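You operate a simulated robot arm through the tools that you are given. There is no shell and no other tool.

Carry out the task below with a simulated robot arm. There is one attempt and no reset: what you move stays moved.

Task
Fold the empty yellow sack and put it in the teal packing drawer.
Fine: fold it with the board's flap and lay the flap back; close the drawer. Where these are worked on the way, their far stop is far enough and under half their travel is too little: teal packing drawer.
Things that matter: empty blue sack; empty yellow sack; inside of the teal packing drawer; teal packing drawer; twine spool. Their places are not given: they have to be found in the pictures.

The check looks at the end state, three seconds after you hand in, the way a careful person would. Anything else that was tipped, shoved, dropped, spilled or broken makes it a failure. Flat cloth is picked up by pressing the open fingertips on it (5 to 10 N) and closing them slowly along it; thin cloth reads only 2 to 8 mm in the jaws.

Robot
A 7-joint arm with a fingered hand, fixed in place. Base frame: the origin is on the floor under the middle of its stand, x ahead of it, y to its left, z up. Readings come in m, rad, newtons and seconds.
With the tool pointing down near the work surface it reaches from about 0.1 to 0.76 m from the base axis. Its first joint turns from -1.204 to 3.002 rad. Payload 5 kg.
The TCP is the grasp point between the finger pads, 0.032 m short of the fingertips. In the tool frame z runs along the fingers and y along their closing line. The gripper opens to 0.16 m; its body begins 0.089 m behind the TCP. The gripper is a hand of 3 fingers: y runs from the thumb to the fingers, the wrist lies at [0, 0, -0.252] in the tool frame, and closing takes about 1.5 s.
Orientation is that of the tool frame in the base frame, as a unit quaternion [x, y, z, w]. With the fingers straight down and closing along the base's y, the tool's x points along the base's -x, its y along +y and its z along -z.

Tools
- The arm moves only by the tool play_rows. Its argument "commands" is one flat list of numbers, 6 for each row, row after row: the shift along the base's x, y, z in units of 25 mm (1.0 is 25 mm), then the turn, a rotation vector about the base's x, y, z in units of 8 degrees (1.0 is 8 degrees). In form: [x, y, z, wx, wy, wz, x, y, z, wx, wy, wz, ...]. A call has 1 to 20 rows; each row shifts and turns the commanded pose from where the row before left it. "gripper" is the opening, from 0 (shut) to 1 (fully open), set as the call begins (left out, the last holds). A call with a number of a shift or a turn outside -1 to 1 is refused whole. Each row takes 0.2 s and may step no farther than 0.05 m and 0.15 rad from the row before; otherwise, or with a gripper value out of range, the whole call is refused. Where a pose cannot be reached the arm comes as near as it can. A force on the tool above 90 N (or 10 N above the force at the start of the call, whichever is more), or a blocked arm, ends the call early, and 0.2 s more pass. The fingers move at their own pace (about 0.108 m/s each) and stop on an object; they squeeze with about 32 N. The grip force told is the motor's: it shows also when the fingers shut on nothing. Time passes only in rows, and 0.2 s behind the last, so rows that do not move let the fingers close. It gives the time, the measured TCP pose, the force on the tool (base axes), the opening and the grip force at its end, in the units of the frame above (readings bear some noise), with the torque about the TCP (base axes, N m) and any sound that the robot's microphone picked up, and new pictures: "show" is both (left out), scene, wrist or none.
- Cameras (640 x 400 px; columns grow to the right, rows downward): "scene" is fixed at [0.2181, 0.4993, 1.4596]; the picture's right is [-0.65, -0.76, 0.00], its down [-0.33, 0.28, -0.90] and it looks along [0.68, -0.59, -0.43] (base axes); focal length 362 px, centre (320, 200). "wrist" rides on the gripper at [0.065, -0.004, -0.116] in the tool frame; the picture's right is [0.06, 1.00, 0.00], its down [-0.87, 0.05, -0.49] and it looks along [-0.49, 0.03, 0.87] (tool axes); focal length 261 px, centre (320, 200).
- move_column(by): slides the trunk up (or, below 0, down) by that many m; the arm rides with it, the base frame stays. It gives what a move gives, with no picture.
- hand_shape(shape): the hand has 3 fingers and takes this shape, open, in about a second: jaw (thumb against the fingers, like two jaws); tri (thumb and two fingers); tip (a fingertip pinch); poke (one finger out to press); point (the index stretched); flat (the hand flat); cup (the hand cupped); fist (a fist). The gripper value then closes the fingers along that shape, each until it touches; the sizes above hold for jaw. It gives what a move gives, with no picture.
- locate(camera, pixels): there is no depth. For up to 12 entries [column, row, z] of the newest picture of that camera ("zoom" is the newest enlarged one), the place [x, y] in the base frame at which the ray of that pixel passes the height z, good to about 0.002 m. The clock stands still meanwhile.
- enlarge(camera, box): a new picture of the part [left, top, right, bottom] of that camera's present view, enlarged. The clock stands still meanwhile.
- job_done(): hands the job in; it is judged then, once.

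Open the gripper and draw the arm clear of the work before you hand the job in, unless the task says otherwise.

The tools are called by a JSON object that holds its "method" and its "body". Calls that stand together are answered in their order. play_rows: Moves the arm, as the interface text tells. Its arguments: {"type":"object","properties":{"commands":{"type":"array"},"gripper":{"type":"number"},"show":{"type":"string","enum":["both","scene","wrist","none"]}},"required":["commands"]} The other tools are called the same way: move_column (by) moves the trunk up or down; hand_shape (shape) gives the hand a shape; locate (camera, pixels) gives the place at which the rays of pixels pass given heights; enlarge (camera, box) takes an enlarged picture of a part of a camera's view; job_done () hands the job in.

At the start:

```text
clock: 0.0
ee_pos: [0.6929, 0.0093, 1.2435]
tcp_rot: [0.0, 1.0, 0.0, 0.0]
ft_force: [-0.2, -1.3, 0.6]
torque: [0.0, 0.01, 0.0]
gripper_width: 0.16
finger_force: 0.0
shape: jaw
trunk travel left (down, up): [-0.8, 0.14]
```

scene: 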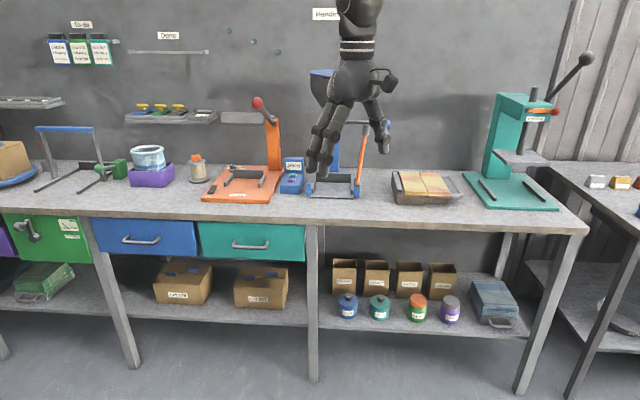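
wrist: 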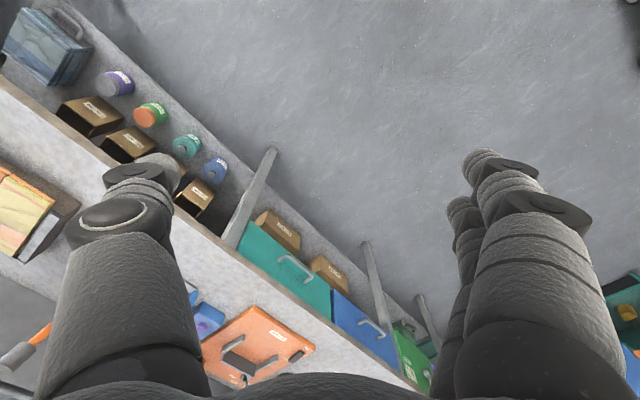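

The scene shows a workbench with drawers (blue at ~(145,238), teal at ~(252,241)), and various fixtures. I enlarge parts of the scene to find the folding board, the sacks, and the spool.

{"method": "enlarge", "body": {"camera": "scene", "box": [180, 80, 400, 220]}}

{"method": "enlarge", "body": {"camera": "scene", "box": [0, 80, 220, 220]}}

{"method": "enlarge", "body": {"camera": "scene", "box": [360, 80, 580, 220]}}

{"method": "enlarge", "body": {"camera": "scene", "box": [0, 200, 320, 400]}}

{"method": "enlarge", "body": {"camera": "scene", "box": [0, 0, 320, 200]}}

{"method": "enlarge", "body": {"camera": "scene", "box": [320, 180, 640, 380]}}

```text
2.86 times, centred on (290, 150) of scene
```

zoom: 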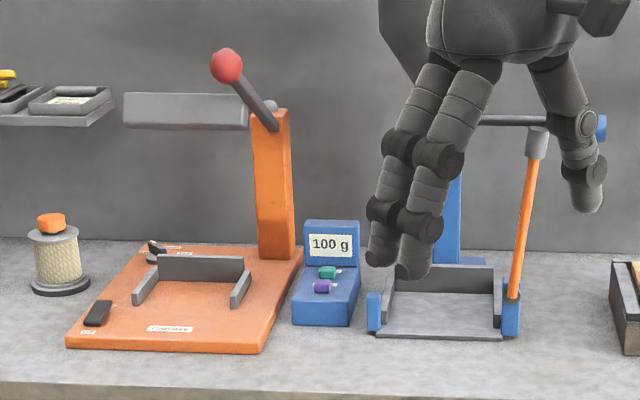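

```text
2.86 times, centred on (110, 150) of scene
```

zoom: 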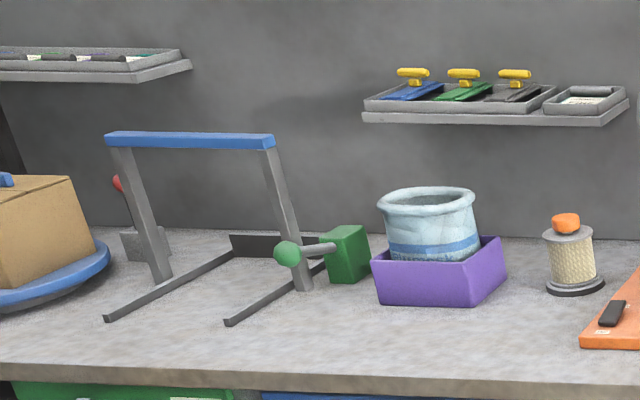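

```text
2.86 times, centred on (470, 150) of scene
```

zoom: 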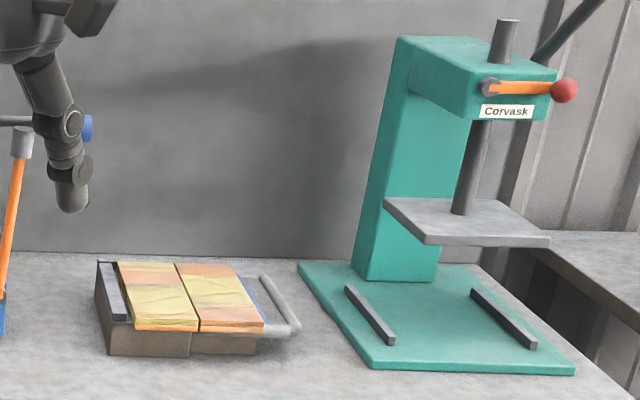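

```text
2.00 times, centred on (160, 300) of scene
```

zoom: 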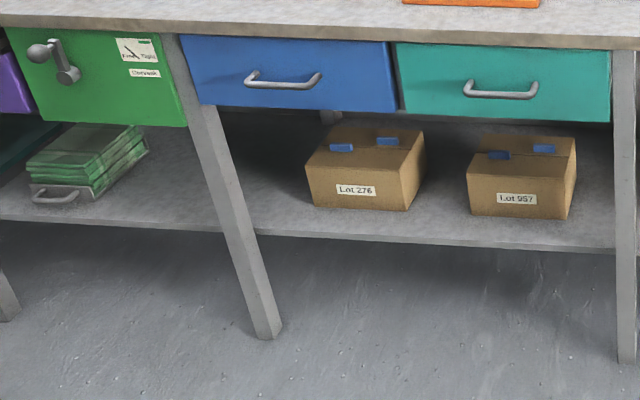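

```text
2.00 times, centred on (160, 100) of scene
```

zoom: 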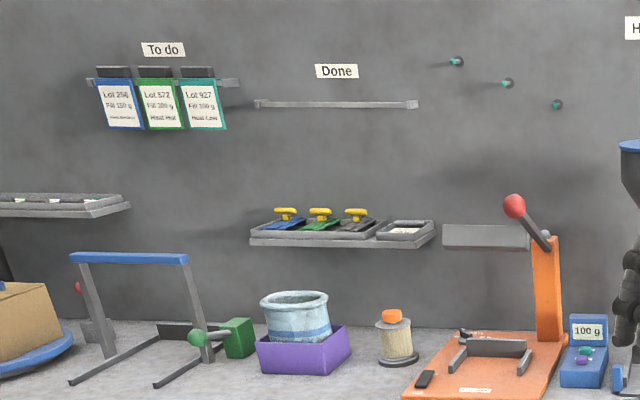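

```text
2.00 times, centred on (480, 280) of scene
```

zoom: 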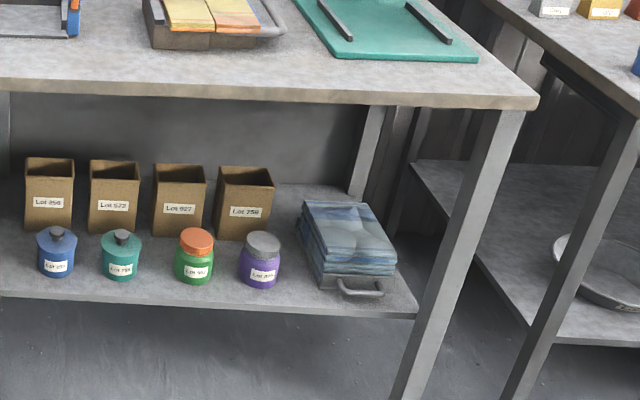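

The yellow thing at (425,187) may be the folding board or a stack; something green/yellow/blue shows at the wrist view's right edge (620,310). I enlarge these for details.

{"method": "enlarge", "body": {"camera": "scene", "box": [380, 160, 480, 222]}}

{"method": "enlarge", "body": {"camera": "wrist", "box": [560, 250, 640, 400]}}

{"method": "enlarge", "body": {"camera": "scene", "box": [540, 140, 640, 240]}}

{"method": "enlarge", "body": {"camera": "wrist", "box": [0, 0, 200, 260]}}

{"method": "enlarge", "body": {"camera": "scene", "box": [0, 200, 120, 320]}}

```text
6.40 times, centred on (430, 191) of scene
```

zoom: 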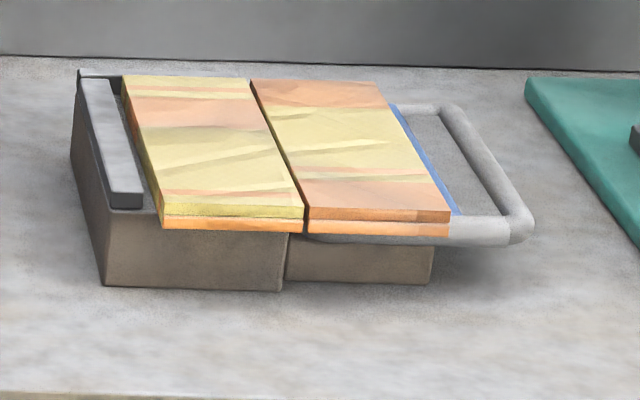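

```text
2.67 times, centred on (600, 325) of wrist
```

zoom: 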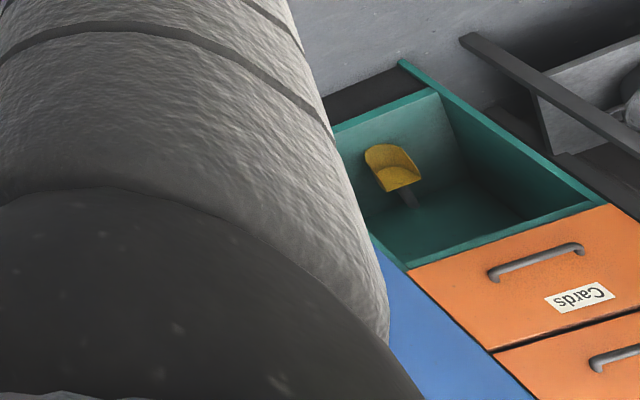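

```text
4.00 times, centred on (590, 190) of scene
```

zoom: 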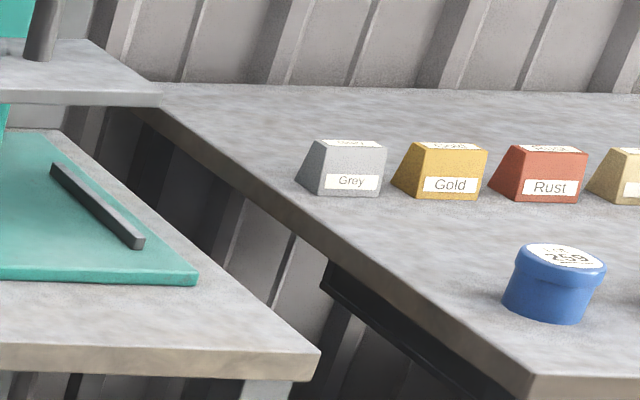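

```text
1.54 times, centred on (100, 130) of wrist
```

zoom: 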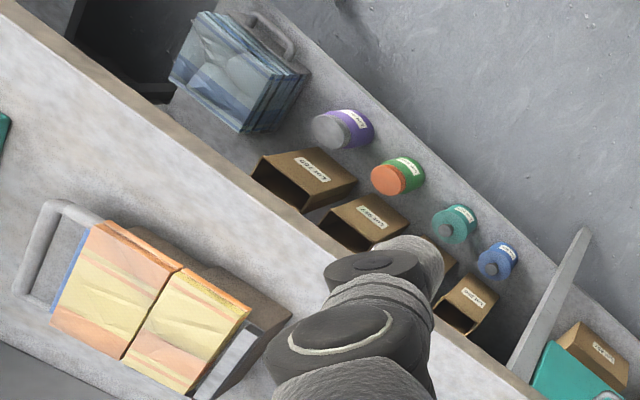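

```text
3.33 times, centred on (60, 260) of scene
```

zoom: 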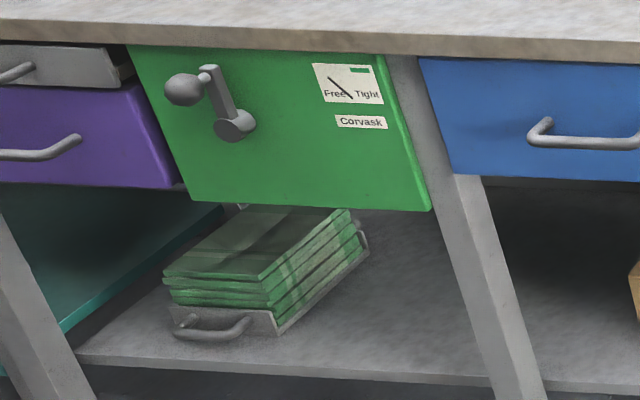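

The board at scene (425,187) seems to carry the yellow cloth; I triangulate heights by comparing the same features in both cameras (gap front end at scene (427,195) / wrist (10,172)).

{"method": "locate", "body": {"camera": "scene", "pixels": [[427.3, 196, 0.8], [427.3, 196, 0.9], [427.3, 196, 1.0], [232, 244, 0.7], [232, 244, 0.8], [271, 243, 0.7], [271, 243, 0.8], [585, 230, 0.8], [585, 230, 0.9]]}}

{"method": "locate", "body": {"camera": "wrist", "pixels": [[9.7, 172.2, 0.8], [9.7, 172.2, 0.9], [9.7, 172.2, 1.0], [281, 257, 0.7], [281, 257, 0.8], [314, 284, 0.7], [314, 284, 0.8]]}}

```text
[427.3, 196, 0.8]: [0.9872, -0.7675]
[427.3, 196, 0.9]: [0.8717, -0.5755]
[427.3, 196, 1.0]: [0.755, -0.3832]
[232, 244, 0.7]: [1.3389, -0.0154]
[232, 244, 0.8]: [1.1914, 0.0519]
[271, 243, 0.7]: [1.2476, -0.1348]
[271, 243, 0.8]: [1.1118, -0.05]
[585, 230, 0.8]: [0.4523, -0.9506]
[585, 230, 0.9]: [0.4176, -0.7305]
```

```text
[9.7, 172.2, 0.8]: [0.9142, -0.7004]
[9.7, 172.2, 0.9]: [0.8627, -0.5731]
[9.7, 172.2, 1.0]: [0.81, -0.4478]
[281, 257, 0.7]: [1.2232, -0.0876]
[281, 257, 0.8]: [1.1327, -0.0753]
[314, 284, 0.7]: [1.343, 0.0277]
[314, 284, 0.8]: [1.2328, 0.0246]
```

The bench in the scene view is over 1 m away from the base (gap front at about (0.865,-0.57,0.905), teal handle at ~1.3 m), so the reachable work area is likely elsewhere, to the left. I turn the hand about the vertical to look to the left (+y).

{"method": "play_rows", "body": {"commands": [-0.5, 0, 0, 0, 0, 1, -0.5, 0, 0, 0, 0, 1, -0.5, 0, 0, 0, 0, 1, -0.5, 0, 0, 0, 0, 1, -0.5, 0, 0, 0, 0, 1, -0.5, 0, 0, 0, 0, 1, -0.5, 0, 0, 0, 0, 1, -0.5, 0, 0, 0, 0, 1, -0.5, 0, 0, 0, 0, 1, -0.5, 0, 0, 0, 0, 1]}}

```text
clock: 2.2
ee_pos: [0.5696, 0.011, 1.2439]
tcp_rot: [-0.643, 0.766, -0.001, 0.0]
ft_force: [0.1, -0.4, 0.2]
torque: [-0.03, -0.02, 0.04]
gripper_width: 0.1599
finger_force: 0.1
shape: jaw
trunk travel left (down, up): [-0.8, 0.14]
```

scene: 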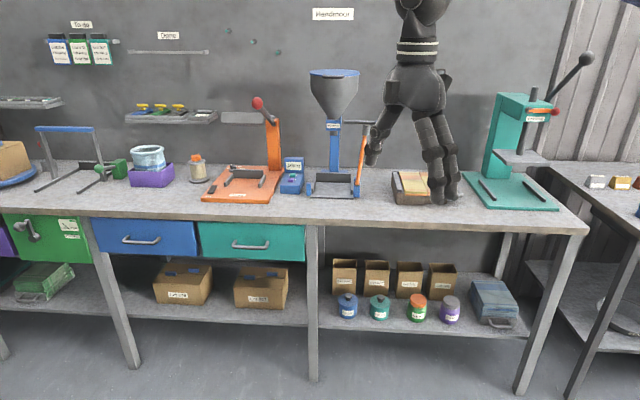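
wrist: 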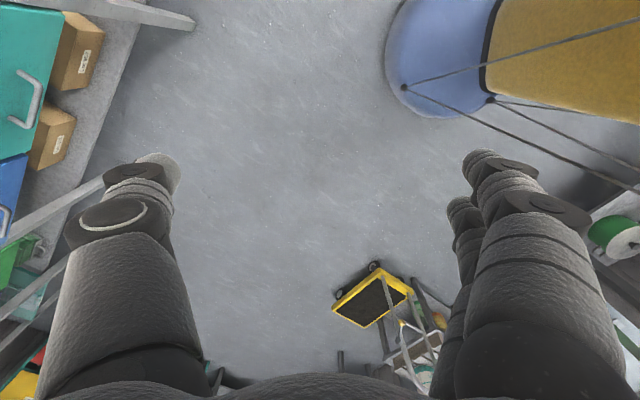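

The view now looks toward +y: the upper-right blue/yellow thing is the robot's stand, and a green spool with a shelf appears at right (615,235). I swing the arm around to the left to see what's there.

{"method": "play_rows", "body": {"commands": [-0.5, 1, 0, 0, 0, 0.6, -0.5, 1, 0, 0, 0, 0.6, -0.5, 1, 0, 0, 0, 0.6, -0.5, 1, 0, 0, 0, 0.6, -0.5, 1, 0, 0, 0, 0.6, -0.5, 1, 0, 0, 0, 0.6, -0.5, 1, 0, 0, 0, 0.6, -0.5, 1, 0, 0, 0, 0.6, -0.5, 1, 0, 0, 0, 0.6, -0.5, 1, 0, 0, 0, 0.6, -0.5, 1, 0, 0, 0, 0.6, -0.5, 1, 0, 0, 0, 0.6, -0.5, 1, 0, 0, 0, 0.6, -0.5, 1, 0, 0, 0, 0.6, -0.5, 1, 0, 0, 0, 0.6]}}

```text
clock: 5.4
ee_pos: [0.3798, 0.3865, 1.2429]
tcp_rot: [0.97, -0.241, 0.0, 0.0]
ft_force: [1.2, 0.3, -0.6]
torque: [-0.03, 0.01, -0.01]
gripper_width: 0.16
finger_force: 0.2
shape: jaw
trunk travel left (down, up): [-0.8, 0.14]
```

scene: 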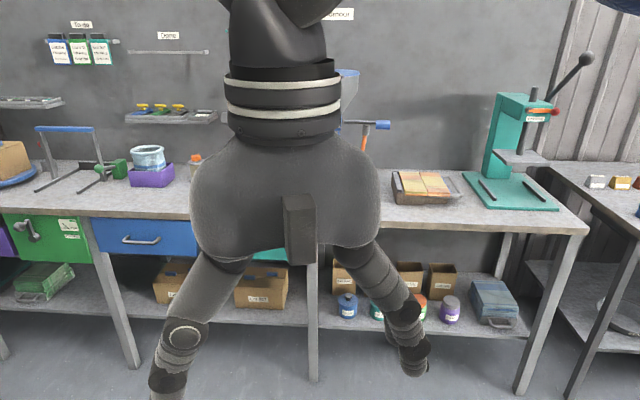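
wrist: 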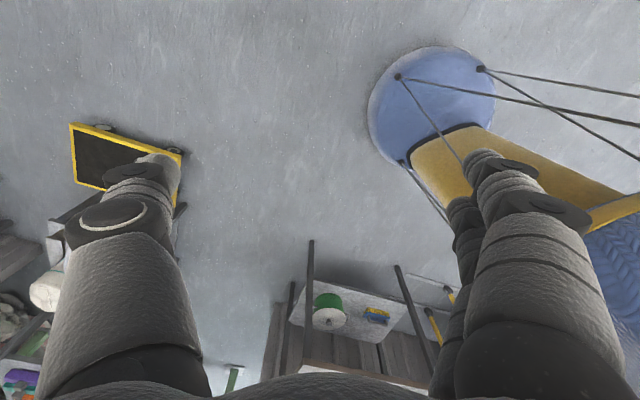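

A table with a green spool on its lower shelf is toward -x/+y (bottom centre). I tilt the hand up about 32° so the camera sees the table top.

{"method": "play_rows", "body": {"commands": [0, 0, 0, 0.47, 0.88, 0, 0, 0, 0, 0.47, 0.88, 0, 0, 0, 0, 0.47, 0.88, 0, 0, 0, 0, 0.47, 0.88, 0]}}

```text
clock: 6.4
ee_pos: [0.3815, 0.3846, 1.244]
tcp_rot: [0.933, -0.232, -0.268, -0.068]
ft_force: [-1.2, -0.5, 0.1]
torque: [-0.01, 0.01, -0.02]
gripper_width: 0.16
finger_force: 0.1
shape: jaw
trunk travel left (down, up): [-0.8, 0.14]
```

scene: 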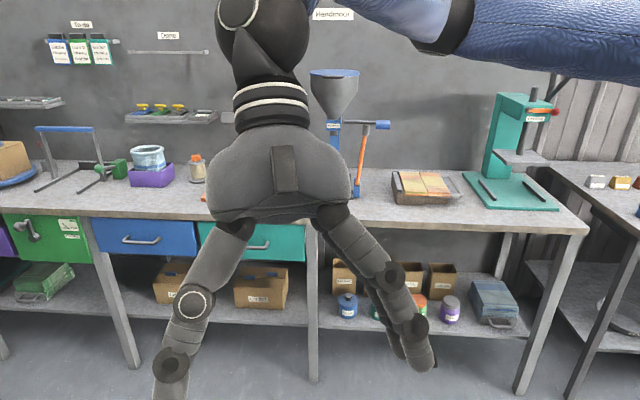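
wrist: 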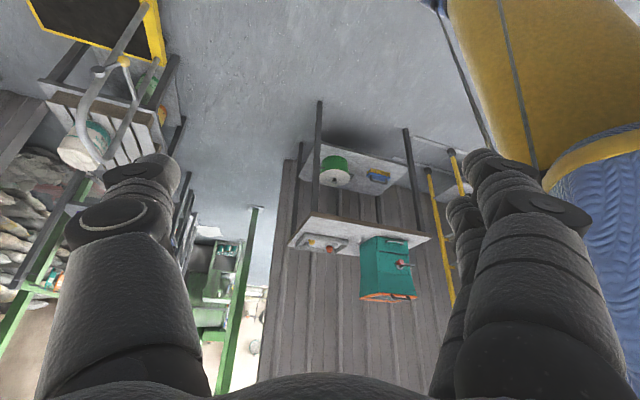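

Upside-down view shows a small table with a teal box at (388,268), a cart at (110,60) and shelves. I enlarge these areas.

{"method": "enlarge", "body": {"camera": "wrist", "box": [270, 130, 460, 310]}}

{"method": "enlarge", "body": {"camera": "wrist", "box": [0, 0, 270, 170]}}

{"method": "enlarge", "body": {"camera": "wrist", "box": [0, 130, 270, 400]}}

{"method": "enlarge", "body": {"camera": "scene", "box": [320, 0, 640, 200]}}

```text
2.22 times, centred on (365, 220) of wrist
```

zoom: 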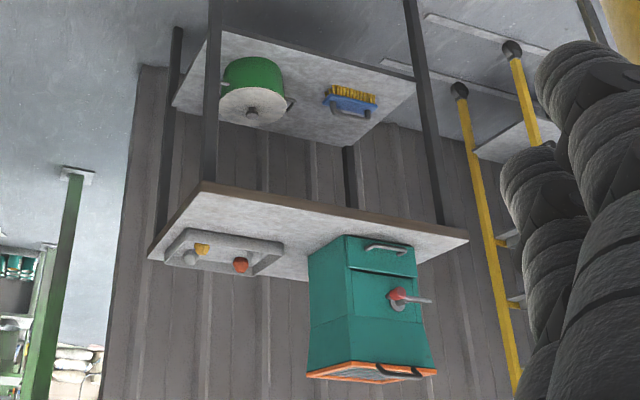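

```text
2.35 times, centred on (135, 85) of wrist
```

zoom: 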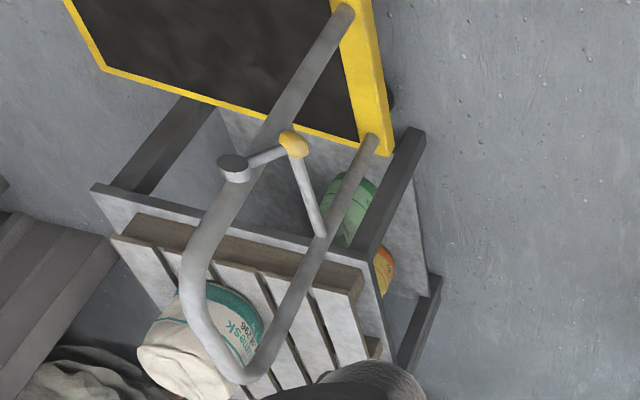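

```text
1.48 times, centred on (135, 265) of wrist
```

zoom: 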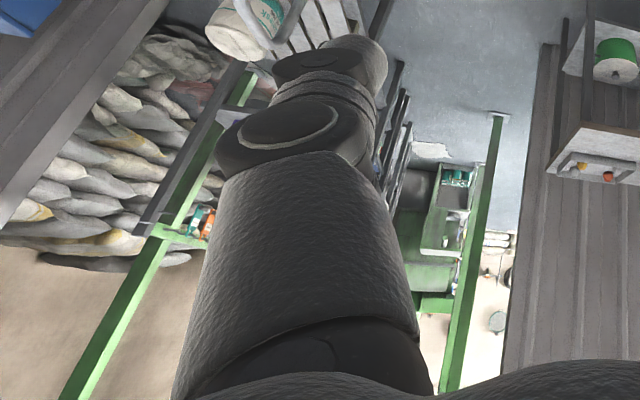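

```text
2.00 times, centred on (480, 100) of scene
```

zoom: 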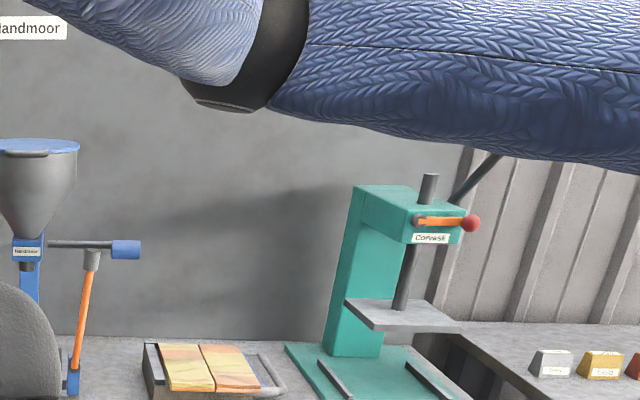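

I need the geometry of the scene bench relative to the base; I locate points along the bench's front edge and key features at plausible heights.

{"method": "locate", "body": {"camera": "scene", "pixels": [[585, 228, 0.85], [300, 223, 0.85], [100, 213, 0.85], [5, 207, 0.85], [400, 203, 0.85], [452, 200, 0.85], [450, 195, 0.88], [252, 243, 0.7], [197, 180, 0.85], [545, 360, 0.2], [518, 390, 0.0], [600, 188, 0.85]]}}

{"method": "enlarge", "body": {"camera": "scene", "box": [370, 150, 500, 230]}}

```text
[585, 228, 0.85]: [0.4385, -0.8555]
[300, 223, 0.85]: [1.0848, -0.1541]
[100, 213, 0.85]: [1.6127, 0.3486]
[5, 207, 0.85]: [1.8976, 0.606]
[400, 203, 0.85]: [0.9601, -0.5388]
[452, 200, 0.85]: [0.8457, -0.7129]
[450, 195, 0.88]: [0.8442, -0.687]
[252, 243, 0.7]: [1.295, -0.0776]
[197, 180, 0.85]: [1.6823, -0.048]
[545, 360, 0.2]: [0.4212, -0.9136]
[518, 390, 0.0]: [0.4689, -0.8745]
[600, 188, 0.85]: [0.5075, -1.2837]
```

```text
4.92 times, centred on (435, 190) of scene
```

zoom: 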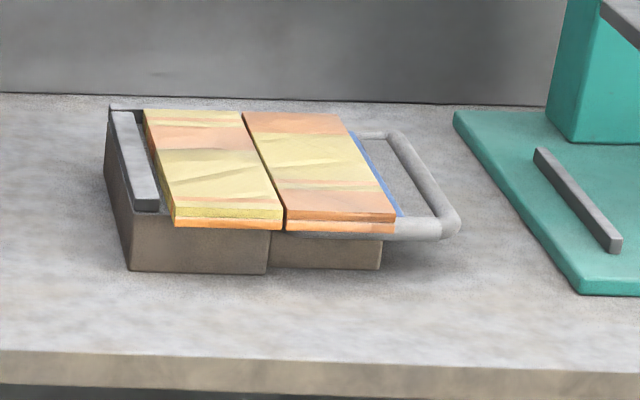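

The bench's front edge runs 0.90 m from the base. I check how far the small table and the cart in the wrist view are.

{"method": "locate", "body": {"camera": "wrist", "pixels": [[312, 215, 0.85], [430, 238, 0.85], [291, 247, 0.85], [320, 102, 0.0], [406, 130, 0.0], [110, 50, 0.15], [160, 60, 0.15], [75, 150, 0.6], [45, 85, 0.6]]}}

```text
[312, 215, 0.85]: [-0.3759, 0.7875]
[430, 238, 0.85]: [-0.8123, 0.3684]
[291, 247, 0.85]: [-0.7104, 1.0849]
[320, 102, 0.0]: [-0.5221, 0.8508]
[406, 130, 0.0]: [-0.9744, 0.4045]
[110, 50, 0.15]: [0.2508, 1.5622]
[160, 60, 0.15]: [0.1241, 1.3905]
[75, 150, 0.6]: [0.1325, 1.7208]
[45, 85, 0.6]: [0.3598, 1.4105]
```

All surfaces so far start at ~0.9 m from the base. I pan the tilted wrist camera around to find closer things: first to azimuth ~112°.

{"method": "play_rows", "body": {"commands": [0, 0, 0, 0, 0, -1, 0, 0, 0, 0, 0, -1, 0, 0, 0, 0, 0, -1, 0, 0, 0, 0, 0, -1, 0, 0, 0, 0, 0, -1], "show": "wrist"}}

{"method": "play_rows", "body": {"commands": [0, 0, 0, 0, 0, -1, 0, 0, 0, 0, 0, -1, 0, 0, 0, 0, 0, -1, 0, 0, 0, 0, 0, -1, 0, 0, 0, 0, 0, -1], "show": "wrist"}}

{"method": "play_rows", "body": {"commands": [0, 0, 0, 0, 0, -1, 0, 0, 0, 0, 0, -1, 0, 0, 0, 0, 0, -1, 0, 0, 0, 0, 0, -1, 0, 0, 0, 0, 0, -1], "show": "wrist"}}

{"method": "play_rows", "body": {"commands": [0, 0, 0, 0, 0, -1, 0, 0, 0, 0, 0, -1, 0, 0, 0, 0, 0, -1, 0, 0, 0, 0, 0, -1, 0, 0, 0, 0, 0, -1], "show": "wrist"}}

```text
clock: 7.6
ee_pos: [0.3799, 0.3854, 1.2441]
tcp_rot: [0.796, -0.539, -0.227, -0.154]
ft_force: [0.2, 0.2, 0.9]
torque: [-0.05, -0.06, -0.04]
gripper_width: 0.1598
finger_force: 0.0
shape: jaw
trunk travel left (down, up): [-0.8, 0.14]
```

wrist: 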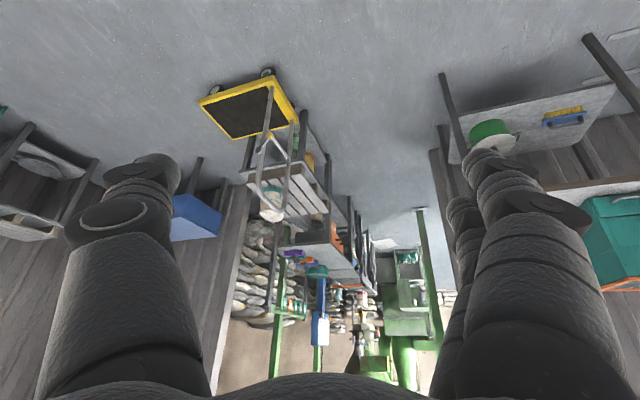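

```text
clock: 8.8
ee_pos: [0.3799, 0.3868, 1.2432]
tcp_rot: [-0.565, 0.778, 0.161, 0.223]
ft_force: [-0.3, 0.6, -0.3]
torque: [0.01, -0.03, 0.06]
gripper_width: 0.1598
finger_force: 0.1
shape: jaw
trunk travel left (down, up): [-0.8, 0.14]
```

wrist: 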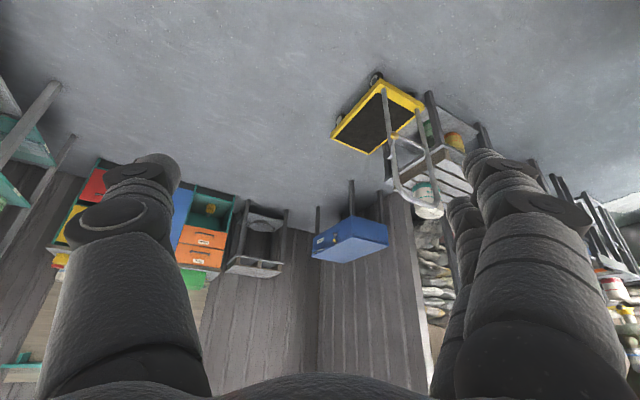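

```text
clock: 10.0
ee_pos: [0.3794, 0.3864, 1.2445]
tcp_rot: [-0.264, 0.924, 0.075, 0.265]
ft_force: [-0.6, 0.5, -1.0]
torque: [-0.02, 0.02, -0.01]
gripper_width: 0.16
finger_force: 0.0
shape: jaw
trunk travel left (down, up): [-0.8, 0.14]
```

wrist: 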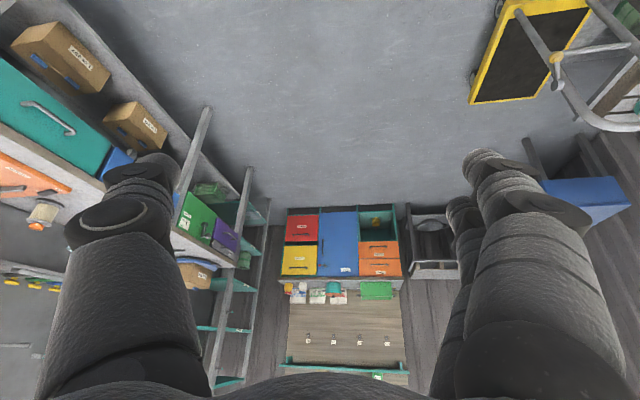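

```text
clock: 11.2
ee_pos: [0.4193, 0.3253, 1.2515]
tcp_rot: [0.081, 0.97, -0.017, 0.228]
ft_force: [-0.1, 0.0, -0.4]
torque: [0.02, 0.02, -0.03]
gripper_width: 0.1601
finger_force: 0.0
shape: jaw
out of reach, approached as far as the arm can: row 2, 3, 4, 5
trunk travel left (down, up): [-0.8, 0.14]
```

wrist: 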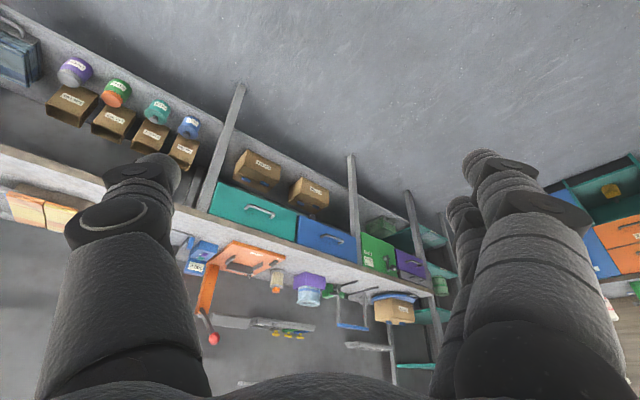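

The work site seems to be the scene bench. I re-triangulate the teal drawer handle and gap with this new wrist view (handle ends ~ (248,207),(273,216)).

{"method": "enlarge", "body": {"camera": "wrist", "box": [0, 130, 320, 330]}}

{"method": "enlarge", "body": {"camera": "scene", "box": [180, 200, 330, 290]}}

```text
2.00 times, centred on (160, 230) of wrist
```

zoom: 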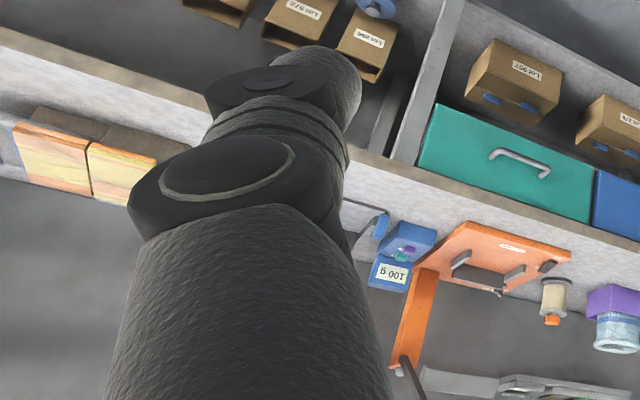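

```text
4.27 times, centred on (255, 245) of scene
```

zoom: 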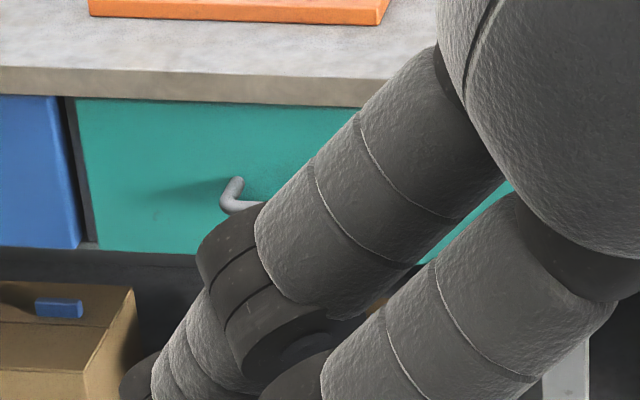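

I locate drawer corners: scene (198,221) ↔ wrist (295,241), scene (204,257) ↔ wrist (298,212), and the handle's left end.

{"method": "locate", "body": {"camera": "scene", "pixels": [[198.1, 221.1, 0.75], [198.1, 221.1, 0.8], [198.1, 221.1, 0.85], [204.2, 256.7, 0.55], [204.2, 256.7, 0.6], [204.2, 256.7, 0.65], [204.2, 256.7, 0.7], [233.5, 247, 0.6], [233.5, 247, 0.65], [233.5, 247, 0.7], [233.5, 247, 0.75]]}}

{"method": "locate", "body": {"camera": "wrist", "pixels": [[295, 241, 0.75], [295, 241, 0.8], [295, 241, 0.85], [298, 212.5, 0.55], [298, 212.5, 0.6], [298, 212.5, 0.65], [298, 212.5, 0.7], [272.5, 216.5, 0.6], [272.5, 216.5, 0.65], [272.5, 216.5, 0.7], [272.5, 216.5, 0.75]]}}

```text
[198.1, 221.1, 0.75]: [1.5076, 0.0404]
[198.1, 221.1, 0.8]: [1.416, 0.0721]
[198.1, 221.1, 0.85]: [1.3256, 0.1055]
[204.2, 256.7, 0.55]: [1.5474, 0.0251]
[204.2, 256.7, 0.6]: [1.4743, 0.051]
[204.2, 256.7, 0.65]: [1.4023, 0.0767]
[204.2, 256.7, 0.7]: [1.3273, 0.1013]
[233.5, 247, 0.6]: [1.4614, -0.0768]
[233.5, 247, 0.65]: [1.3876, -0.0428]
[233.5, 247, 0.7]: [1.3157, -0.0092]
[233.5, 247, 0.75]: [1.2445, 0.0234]
```

```text
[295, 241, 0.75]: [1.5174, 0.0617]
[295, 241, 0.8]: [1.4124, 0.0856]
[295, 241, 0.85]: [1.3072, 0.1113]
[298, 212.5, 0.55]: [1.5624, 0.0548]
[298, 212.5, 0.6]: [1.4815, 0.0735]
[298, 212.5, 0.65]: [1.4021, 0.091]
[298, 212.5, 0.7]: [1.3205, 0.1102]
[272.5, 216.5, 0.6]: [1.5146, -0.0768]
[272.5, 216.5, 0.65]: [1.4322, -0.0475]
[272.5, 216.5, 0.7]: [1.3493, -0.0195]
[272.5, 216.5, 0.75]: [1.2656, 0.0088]
```

The drawer front sits ~1.15–1.37 m from the base, too far; the still unseen side is toward -y / behind-right, where a second bench stands. I untilt the hand and move to the right to look there.

{"method": "play_rows", "body": {"commands": [0, -0.8, 0, 0.139, 0.99, 0, 0, -0.8, 0, 0.139, 0.99, 0, 0, -0.8, 0, 0.139, 0.99, 0, 0, -0.8, 0, 0.139, 0.99, 0, 0, -0.8, 0, 0, 0, 0, 0, -0.8, 0, 0, 0, 0, 0, -0.8, 0, 0, 0, 0, 0, -0.8, 0, 0, 0, 0, 0, -0.8, 0, 0, 0, 0, 0, -0.8, 0, 0, 0, 0, 0, -0.8, 0, 0, 0, 0, 0, -0.8, 0, 0, 0, 0, 0, -0.8, 0, 0, 0, 0, 0, -0.8, 0, 0, 0, 0, 0, -0.8, 0, 0, 0, 0, 0, -0.8, 0, 0, 0, 0]}}

{"method": "play_rows", "body": {"commands": [0, -0.5, 0, 0, 0, -1, 0, -0.5, 0, 0, 0, -1, 0, -0.5, 0, 0, 0, -1, 0, -0.5, 0, 0, 0, -1, 0, -0.5, 0, 0, 0, -1, 0, -0.5, 0, 0, 0, -1, 0, -0.5, 0, 0, 0, -1, 0, -0.5, 0, 0, 0, -1]}}

```text
clock: 14.6
ee_pos: [0.4154, 0.0112, 1.2748]
tcp_rot: [0.068, 0.998, 0.0, -0.001]
ft_force: [-1.5, 0.0, -0.3]
torque: [0.04, 0.0, 0.01]
gripper_width: 0.1599
finger_force: 0.1
shape: jaw
trunk travel left (down, up): [-0.8, 0.14]
```

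scene: 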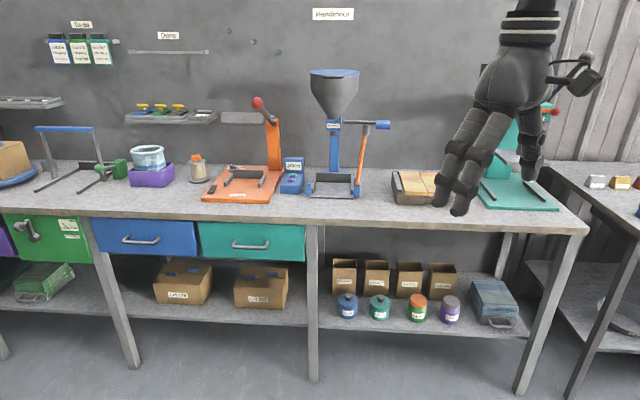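
wrist: 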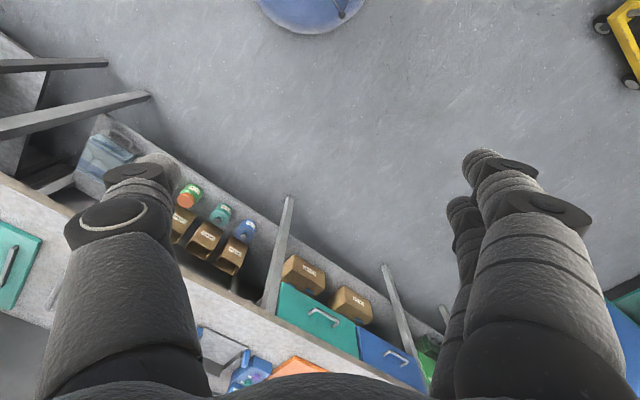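

```text
clock: 16.4
ee_pos: [0.4154, -0.0483, 1.2742]
tcp_rot: [0.407, 0.913, 0.0, -0.002]
ft_force: [0.7, -0.4, 1.0]
torque: [-0.04, -0.05, 0.02]
gripper_width: 0.16
finger_force: 0.1
shape: jaw
out of reach, approached as far as the arm can: row 6, 7, 8
trunk travel left (down, up): [-0.8, 0.14]
```

scene: 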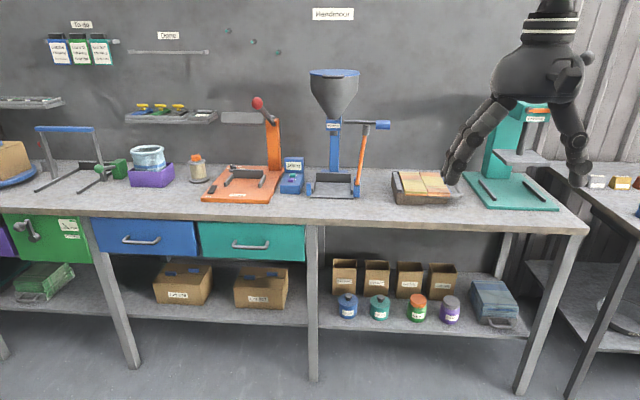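
wrist: 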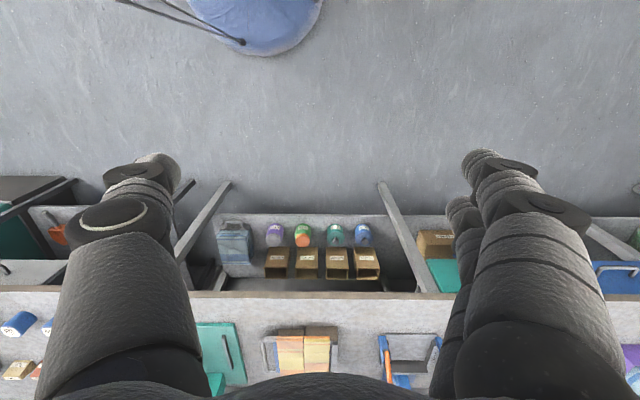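

Now the bench is viewed squarely. At the left edge there is another bench with teal drawer-like parts near (10,230)-(60,270). I enlarge it.

{"method": "enlarge", "body": {"camera": "wrist", "box": [0, 150, 130, 400]}}

{"method": "enlarge", "body": {"camera": "wrist", "box": [180, 200, 460, 400]}}

{"method": "locate", "body": {"camera": "wrist", "pixels": [[192, 292, 0.85], [420, 296, 0.85], [5, 268, 0.7], [75, 200, 0.8], [30, 260, 0.85], [231, 184, 0.0], [382, 184, 0.0]]}}

```text
1.60 times, centred on (65, 275) of wrist
```

zoom: 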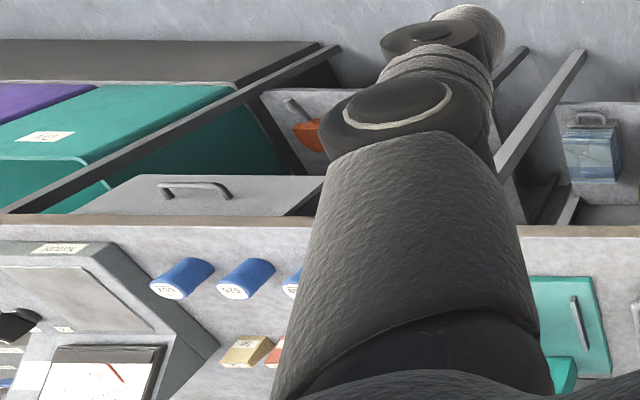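

```text
2.00 times, centred on (320, 300) of wrist
```

zoom: 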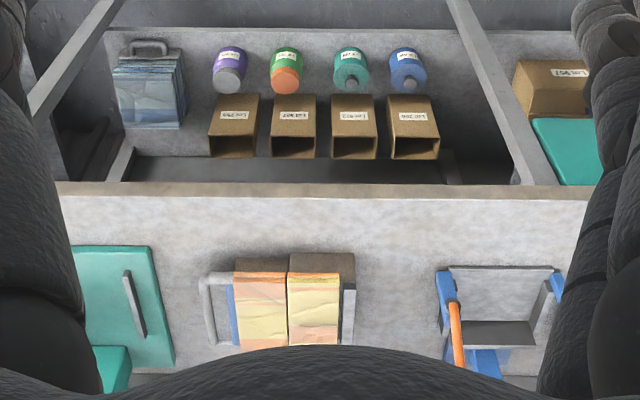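

```text
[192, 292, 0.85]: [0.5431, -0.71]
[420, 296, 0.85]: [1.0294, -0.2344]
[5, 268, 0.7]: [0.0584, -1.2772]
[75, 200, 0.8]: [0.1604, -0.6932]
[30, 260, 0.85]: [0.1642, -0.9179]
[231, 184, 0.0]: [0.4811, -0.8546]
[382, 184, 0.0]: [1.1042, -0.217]
```

The board is straight ahead of the robot over the bench. I test how far the arm reaches with the tool tilted outward toward the bench (direction (0.735,-0.678)), staying high in free air.

{"method": "play_rows", "body": {"commands": [0.4, -0.37, 0, -0.678, -0.735, 0, 0.4, -0.37, 0, -0.678, -0.735, 0, 0.4, -0.37, 0, -0.678, -0.735, 0, 0.4, -0.37, 0, -0.678, -0.735, 0, 0.4, -0.37, 0, -0.678, -0.735, 0, 0.4, -0.37, 0, -0.678, -0.735, 0, 0.4, -0.37, 0, 0, 0, 0, 0.4, -0.37, 0, 0, 0, 0, 0.4, -0.37, 0, 0, 0, 0, 0.4, -0.37, 0, 0, 0, 0]}}

```text
clock: 18.6
ee_pos: [0.4549, -0.087, 1.2738]
tcp_rot: [0.407, 0.914, 0.0, -0.003]
ft_force: [-0.4, -0.3, 0.5]
torque: [0.0, -0.01, -0.06]
gripper_width: 0.1601
finger_force: 0.0
shape: jaw
out of reach, approached as far as the arm can: row 1, 2, 3, 4, 5, 6
trunk travel left (down, up): [-0.8, 0.14]
```

scene: 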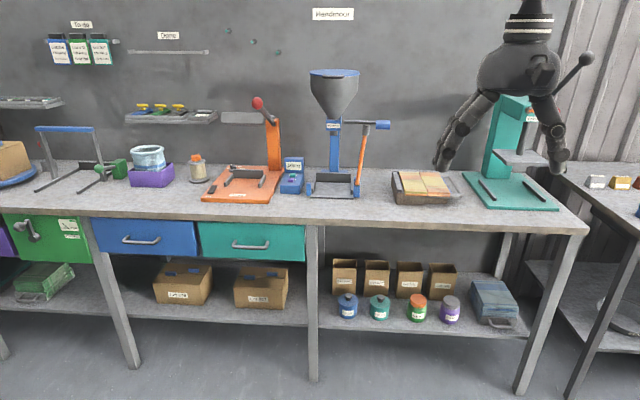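
wrist: 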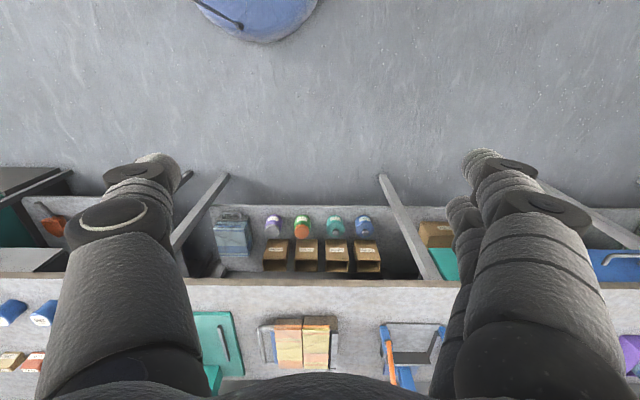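

Unreachable rows seem dropped; only the pure translations were done. I extend tool-down farther along the bench normal first, to feel the limit.

{"method": "play_rows", "body": {"commands": [0.73, -0.68, 0, 0, 0, 0, 0.73, -0.68, 0, 0, 0, 0, 0.73, -0.68, 0, 0, 0, 0, 0.73, -0.68, 0, 0, 0, 0, 0.73, -0.68, 0, 0, 0, 0, 0.73, -0.68, 0, 0, 0, 0, 0.73, -0.68, 0, 0, 0, 0, 0.73, -0.68, 0, 0, 0, 0, 0.73, -0.68, 0, 0, 0, 0, 0.73, -0.68, 0, 0, 0, 0, 0.73, -0.68, 0, 0, 0, 0, 0.73, -0.68, 0, 0, 0, 0, 0.73, -0.68, 0, 0, 0, 0, 0.73, -0.68, 0, 0, 0, 0]}}

```text
clock: 21.6
ee_pos: [0.7135, -0.3269, 1.2736]
tcp_rot: [0.407, 0.914, -0.001, -0.002]
ft_force: [0.4, -0.2, 0.1]
torque: [-0.02, -0.01, -0.01]
gripper_width: 0.16
finger_force: 0.1
shape: jaw
trunk travel left (down, up): [-0.8, 0.14]
```

scene: 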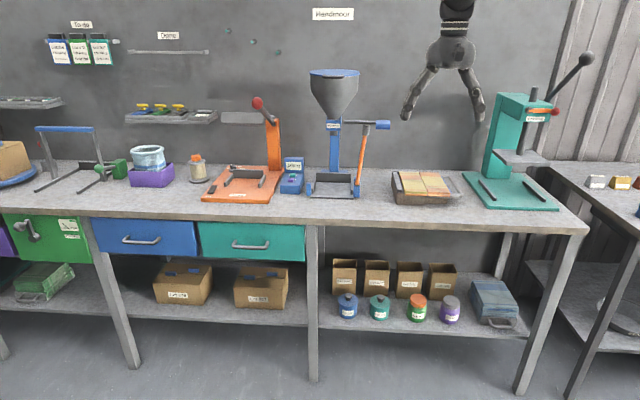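
wrist: 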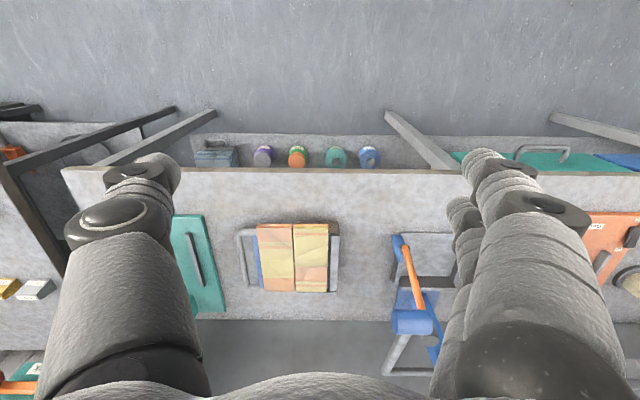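

No limit hit at r=0.785 m tool-down. I keep extending along the bench normal.

{"method": "play_rows", "body": {"commands": [0.73, -0.68, 0, 0, 0, 0, 0.73, -0.68, 0, 0, 0, 0, 0.73, -0.68, 0, 0, 0, 0, 0.73, -0.68, 0, 0, 0, 0, 0.73, -0.68, 0, 0, 0, 0, 0.73, -0.68, 0, 0, 0, 0, 0.73, -0.68, 0, 0, 0, 0, 0.73, -0.68, 0, 0, 0, 0]}}

```text
clock: 23.4
ee_pos: [0.8587, -0.4598, 1.2744]
tcp_rot: [0.408, 0.913, -0.001, -0.002]
ft_force: [0.1, 0.0, 0.1]
torque: [-0.05, 0.03, -0.03]
gripper_width: 0.16
finger_force: 0.0
shape: jaw
trunk travel left (down, up): [-0.8, 0.14]
```

scene: 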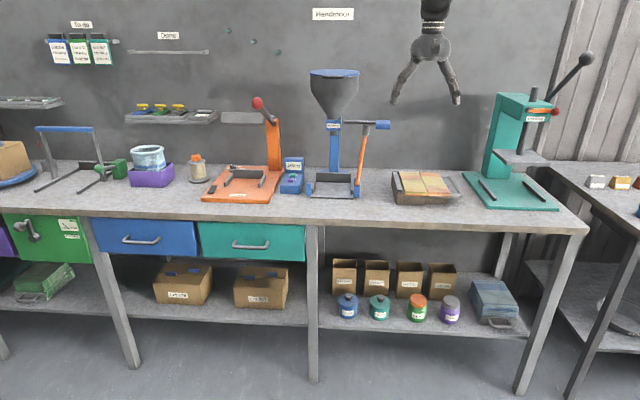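
wrist: 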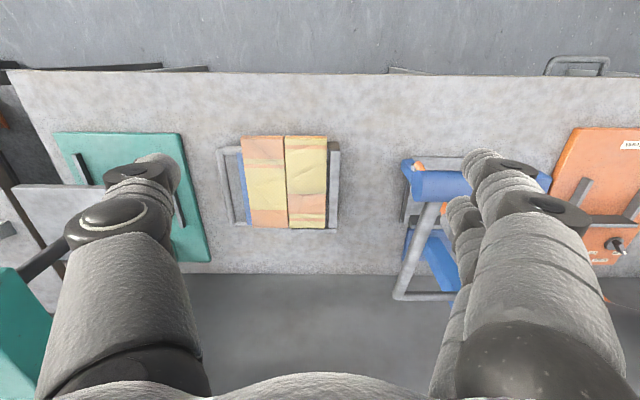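

The arm reaches r≈0.97 m tool-down at this height, so the bench is workable (with trunk adjustment). I enlarge the board at wrist (285,180) to understand it.

{"method": "enlarge", "body": {"camera": "wrist", "box": [200, 110, 370, 250]}}

{"method": "enlarge", "body": {"camera": "wrist", "box": [380, 40, 640, 320]}}

{"method": "locate", "body": {"camera": "wrist", "pixels": [[217, 148, 0.88], [232, 225, 0.88], [287, 137, 0.9], [288, 228, 0.9], [340, 143, 0.9], [337, 228, 0.9], [242, 137, 0.9], [250, 226, 0.9], [13, 72, 0.85], [640, 75, 0.85], [575, 63, 0.72]]}}

```text
2.86 times, centred on (285, 180) of wrist
```

zoom: 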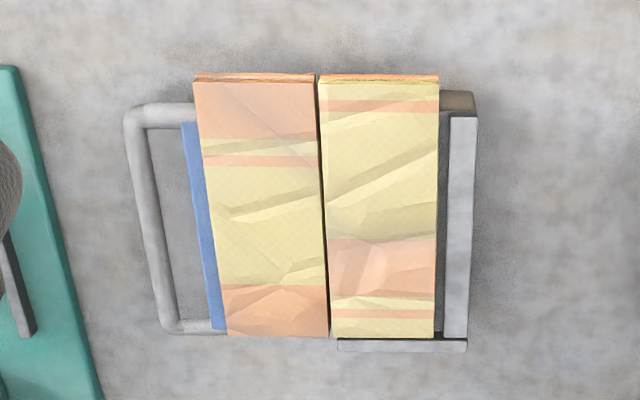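

```text
1.43 times, centred on (510, 180) of wrist
```

zoom: 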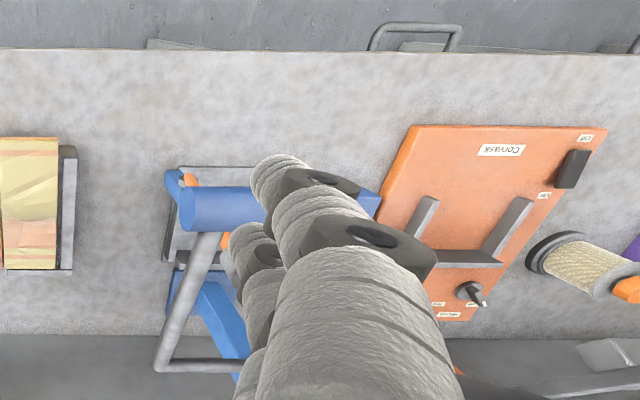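

```text
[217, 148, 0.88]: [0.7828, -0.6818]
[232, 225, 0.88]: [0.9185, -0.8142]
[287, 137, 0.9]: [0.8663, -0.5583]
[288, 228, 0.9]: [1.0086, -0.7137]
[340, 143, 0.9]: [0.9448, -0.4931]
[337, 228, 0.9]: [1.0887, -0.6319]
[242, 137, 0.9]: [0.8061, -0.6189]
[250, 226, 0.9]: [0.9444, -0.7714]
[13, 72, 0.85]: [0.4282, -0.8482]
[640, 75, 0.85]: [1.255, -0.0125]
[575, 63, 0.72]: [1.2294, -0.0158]
```

The bench front runs exactly at 45° (n=(x-y)/√2 ≈0.90); the board spans n 1.01–1.22, hinge at d=(x+y)/√2≈0.213 and U-bar at d≈0.073. Before lowering I triangulate obstacles: the hopper crank knob and press, plus the bench height.

{"method": "locate", "body": {"camera": "scene", "pixels": [[389.6, 124.5, 1.0], [389.6, 124.5, 1.1], [389.6, 124.5, 1.2], [556, 112, 1.0], [556, 112, 1.1], [556, 112, 1.2], [589.5, 227.5, 0.8], [589.5, 227.5, 0.85], [589.5, 227.5, 0.9], [582, 62, 1.2], [582, 62, 1.35]]}}

{"method": "locate", "body": {"camera": "wrist", "pixels": [[415.6, 185, 1.0], [415.6, 185, 1.1], [415.6, 185, 1.2], [8, 69, 0.8], [8, 69, 0.85], [8, 69, 0.9]]}}

{"method": "enlarge", "body": {"camera": "wrist", "box": [0, 50, 220, 400]}}

```text
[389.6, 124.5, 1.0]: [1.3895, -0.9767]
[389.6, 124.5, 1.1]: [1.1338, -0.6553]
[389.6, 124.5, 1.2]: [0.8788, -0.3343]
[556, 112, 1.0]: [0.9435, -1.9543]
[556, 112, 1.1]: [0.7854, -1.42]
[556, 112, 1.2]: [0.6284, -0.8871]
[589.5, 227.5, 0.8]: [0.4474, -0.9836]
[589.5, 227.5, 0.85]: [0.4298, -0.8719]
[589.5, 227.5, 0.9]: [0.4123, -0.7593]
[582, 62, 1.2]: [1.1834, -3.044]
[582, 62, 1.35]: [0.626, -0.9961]
```

```text
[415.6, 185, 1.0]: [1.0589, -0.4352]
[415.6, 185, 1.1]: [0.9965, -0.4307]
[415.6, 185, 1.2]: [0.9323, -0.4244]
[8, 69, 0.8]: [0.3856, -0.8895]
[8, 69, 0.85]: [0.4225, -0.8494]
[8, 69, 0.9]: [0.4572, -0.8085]
```

```text
1.14 times, centred on (110, 225) of wrist
```

zoom: 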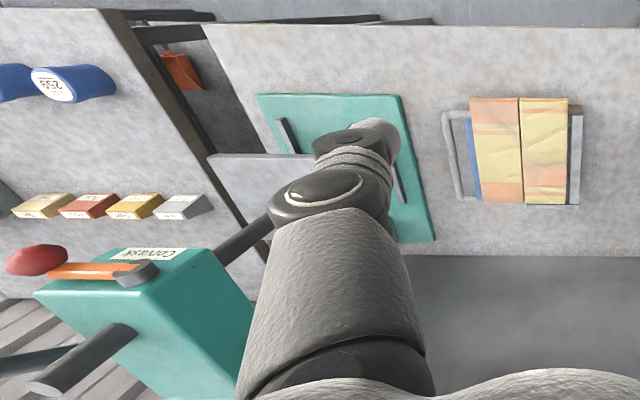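

Bench top ≈0.86 m, crank knob end at about (0.953,-0.428,1.17). I triangulate the press's red ball and head using the zoom view.

{"method": "locate", "body": {"camera": "zoom", "pixels": [[37, 260, 1.1], [37, 260, 1.15], [37, 260, 1.2], [37, 260, 1.25], [186, 249, 1.1], [186, 249, 1.15], [186, 249, 1.2], [434, 240, 0.88], [400, 97, 0.88], [445, 112, 0.89], [460, 200, 0.89]]}}

{"method": "locate", "body": {"camera": "scene", "pixels": [[556, 112, 1.15], [556, 112, 1.2], [529, 118, 1.15], [529, 118, 1.2], [550, 122, 1.1], [550, 122, 1.15], [550, 122, 1.2], [495, 112, 1.1], [495, 112, 1.2], [462, 171, 0.87], [490, 210, 0.87]]}}

```text
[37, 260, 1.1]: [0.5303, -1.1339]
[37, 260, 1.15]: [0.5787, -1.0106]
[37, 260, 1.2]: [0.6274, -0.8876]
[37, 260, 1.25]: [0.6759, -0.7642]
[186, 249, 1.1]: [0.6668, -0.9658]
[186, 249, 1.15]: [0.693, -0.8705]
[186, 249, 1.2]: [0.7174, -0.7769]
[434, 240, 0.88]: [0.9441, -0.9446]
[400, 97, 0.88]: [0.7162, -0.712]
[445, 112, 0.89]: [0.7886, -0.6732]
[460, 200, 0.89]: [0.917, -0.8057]
```

```text
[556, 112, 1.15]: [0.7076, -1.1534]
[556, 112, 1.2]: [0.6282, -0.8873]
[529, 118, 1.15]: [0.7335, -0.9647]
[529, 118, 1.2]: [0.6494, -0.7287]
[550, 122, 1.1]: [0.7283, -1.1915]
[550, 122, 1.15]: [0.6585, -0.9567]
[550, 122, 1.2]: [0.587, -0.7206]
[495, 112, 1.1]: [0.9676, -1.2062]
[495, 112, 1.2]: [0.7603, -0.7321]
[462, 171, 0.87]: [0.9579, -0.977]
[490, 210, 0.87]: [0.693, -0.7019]
```

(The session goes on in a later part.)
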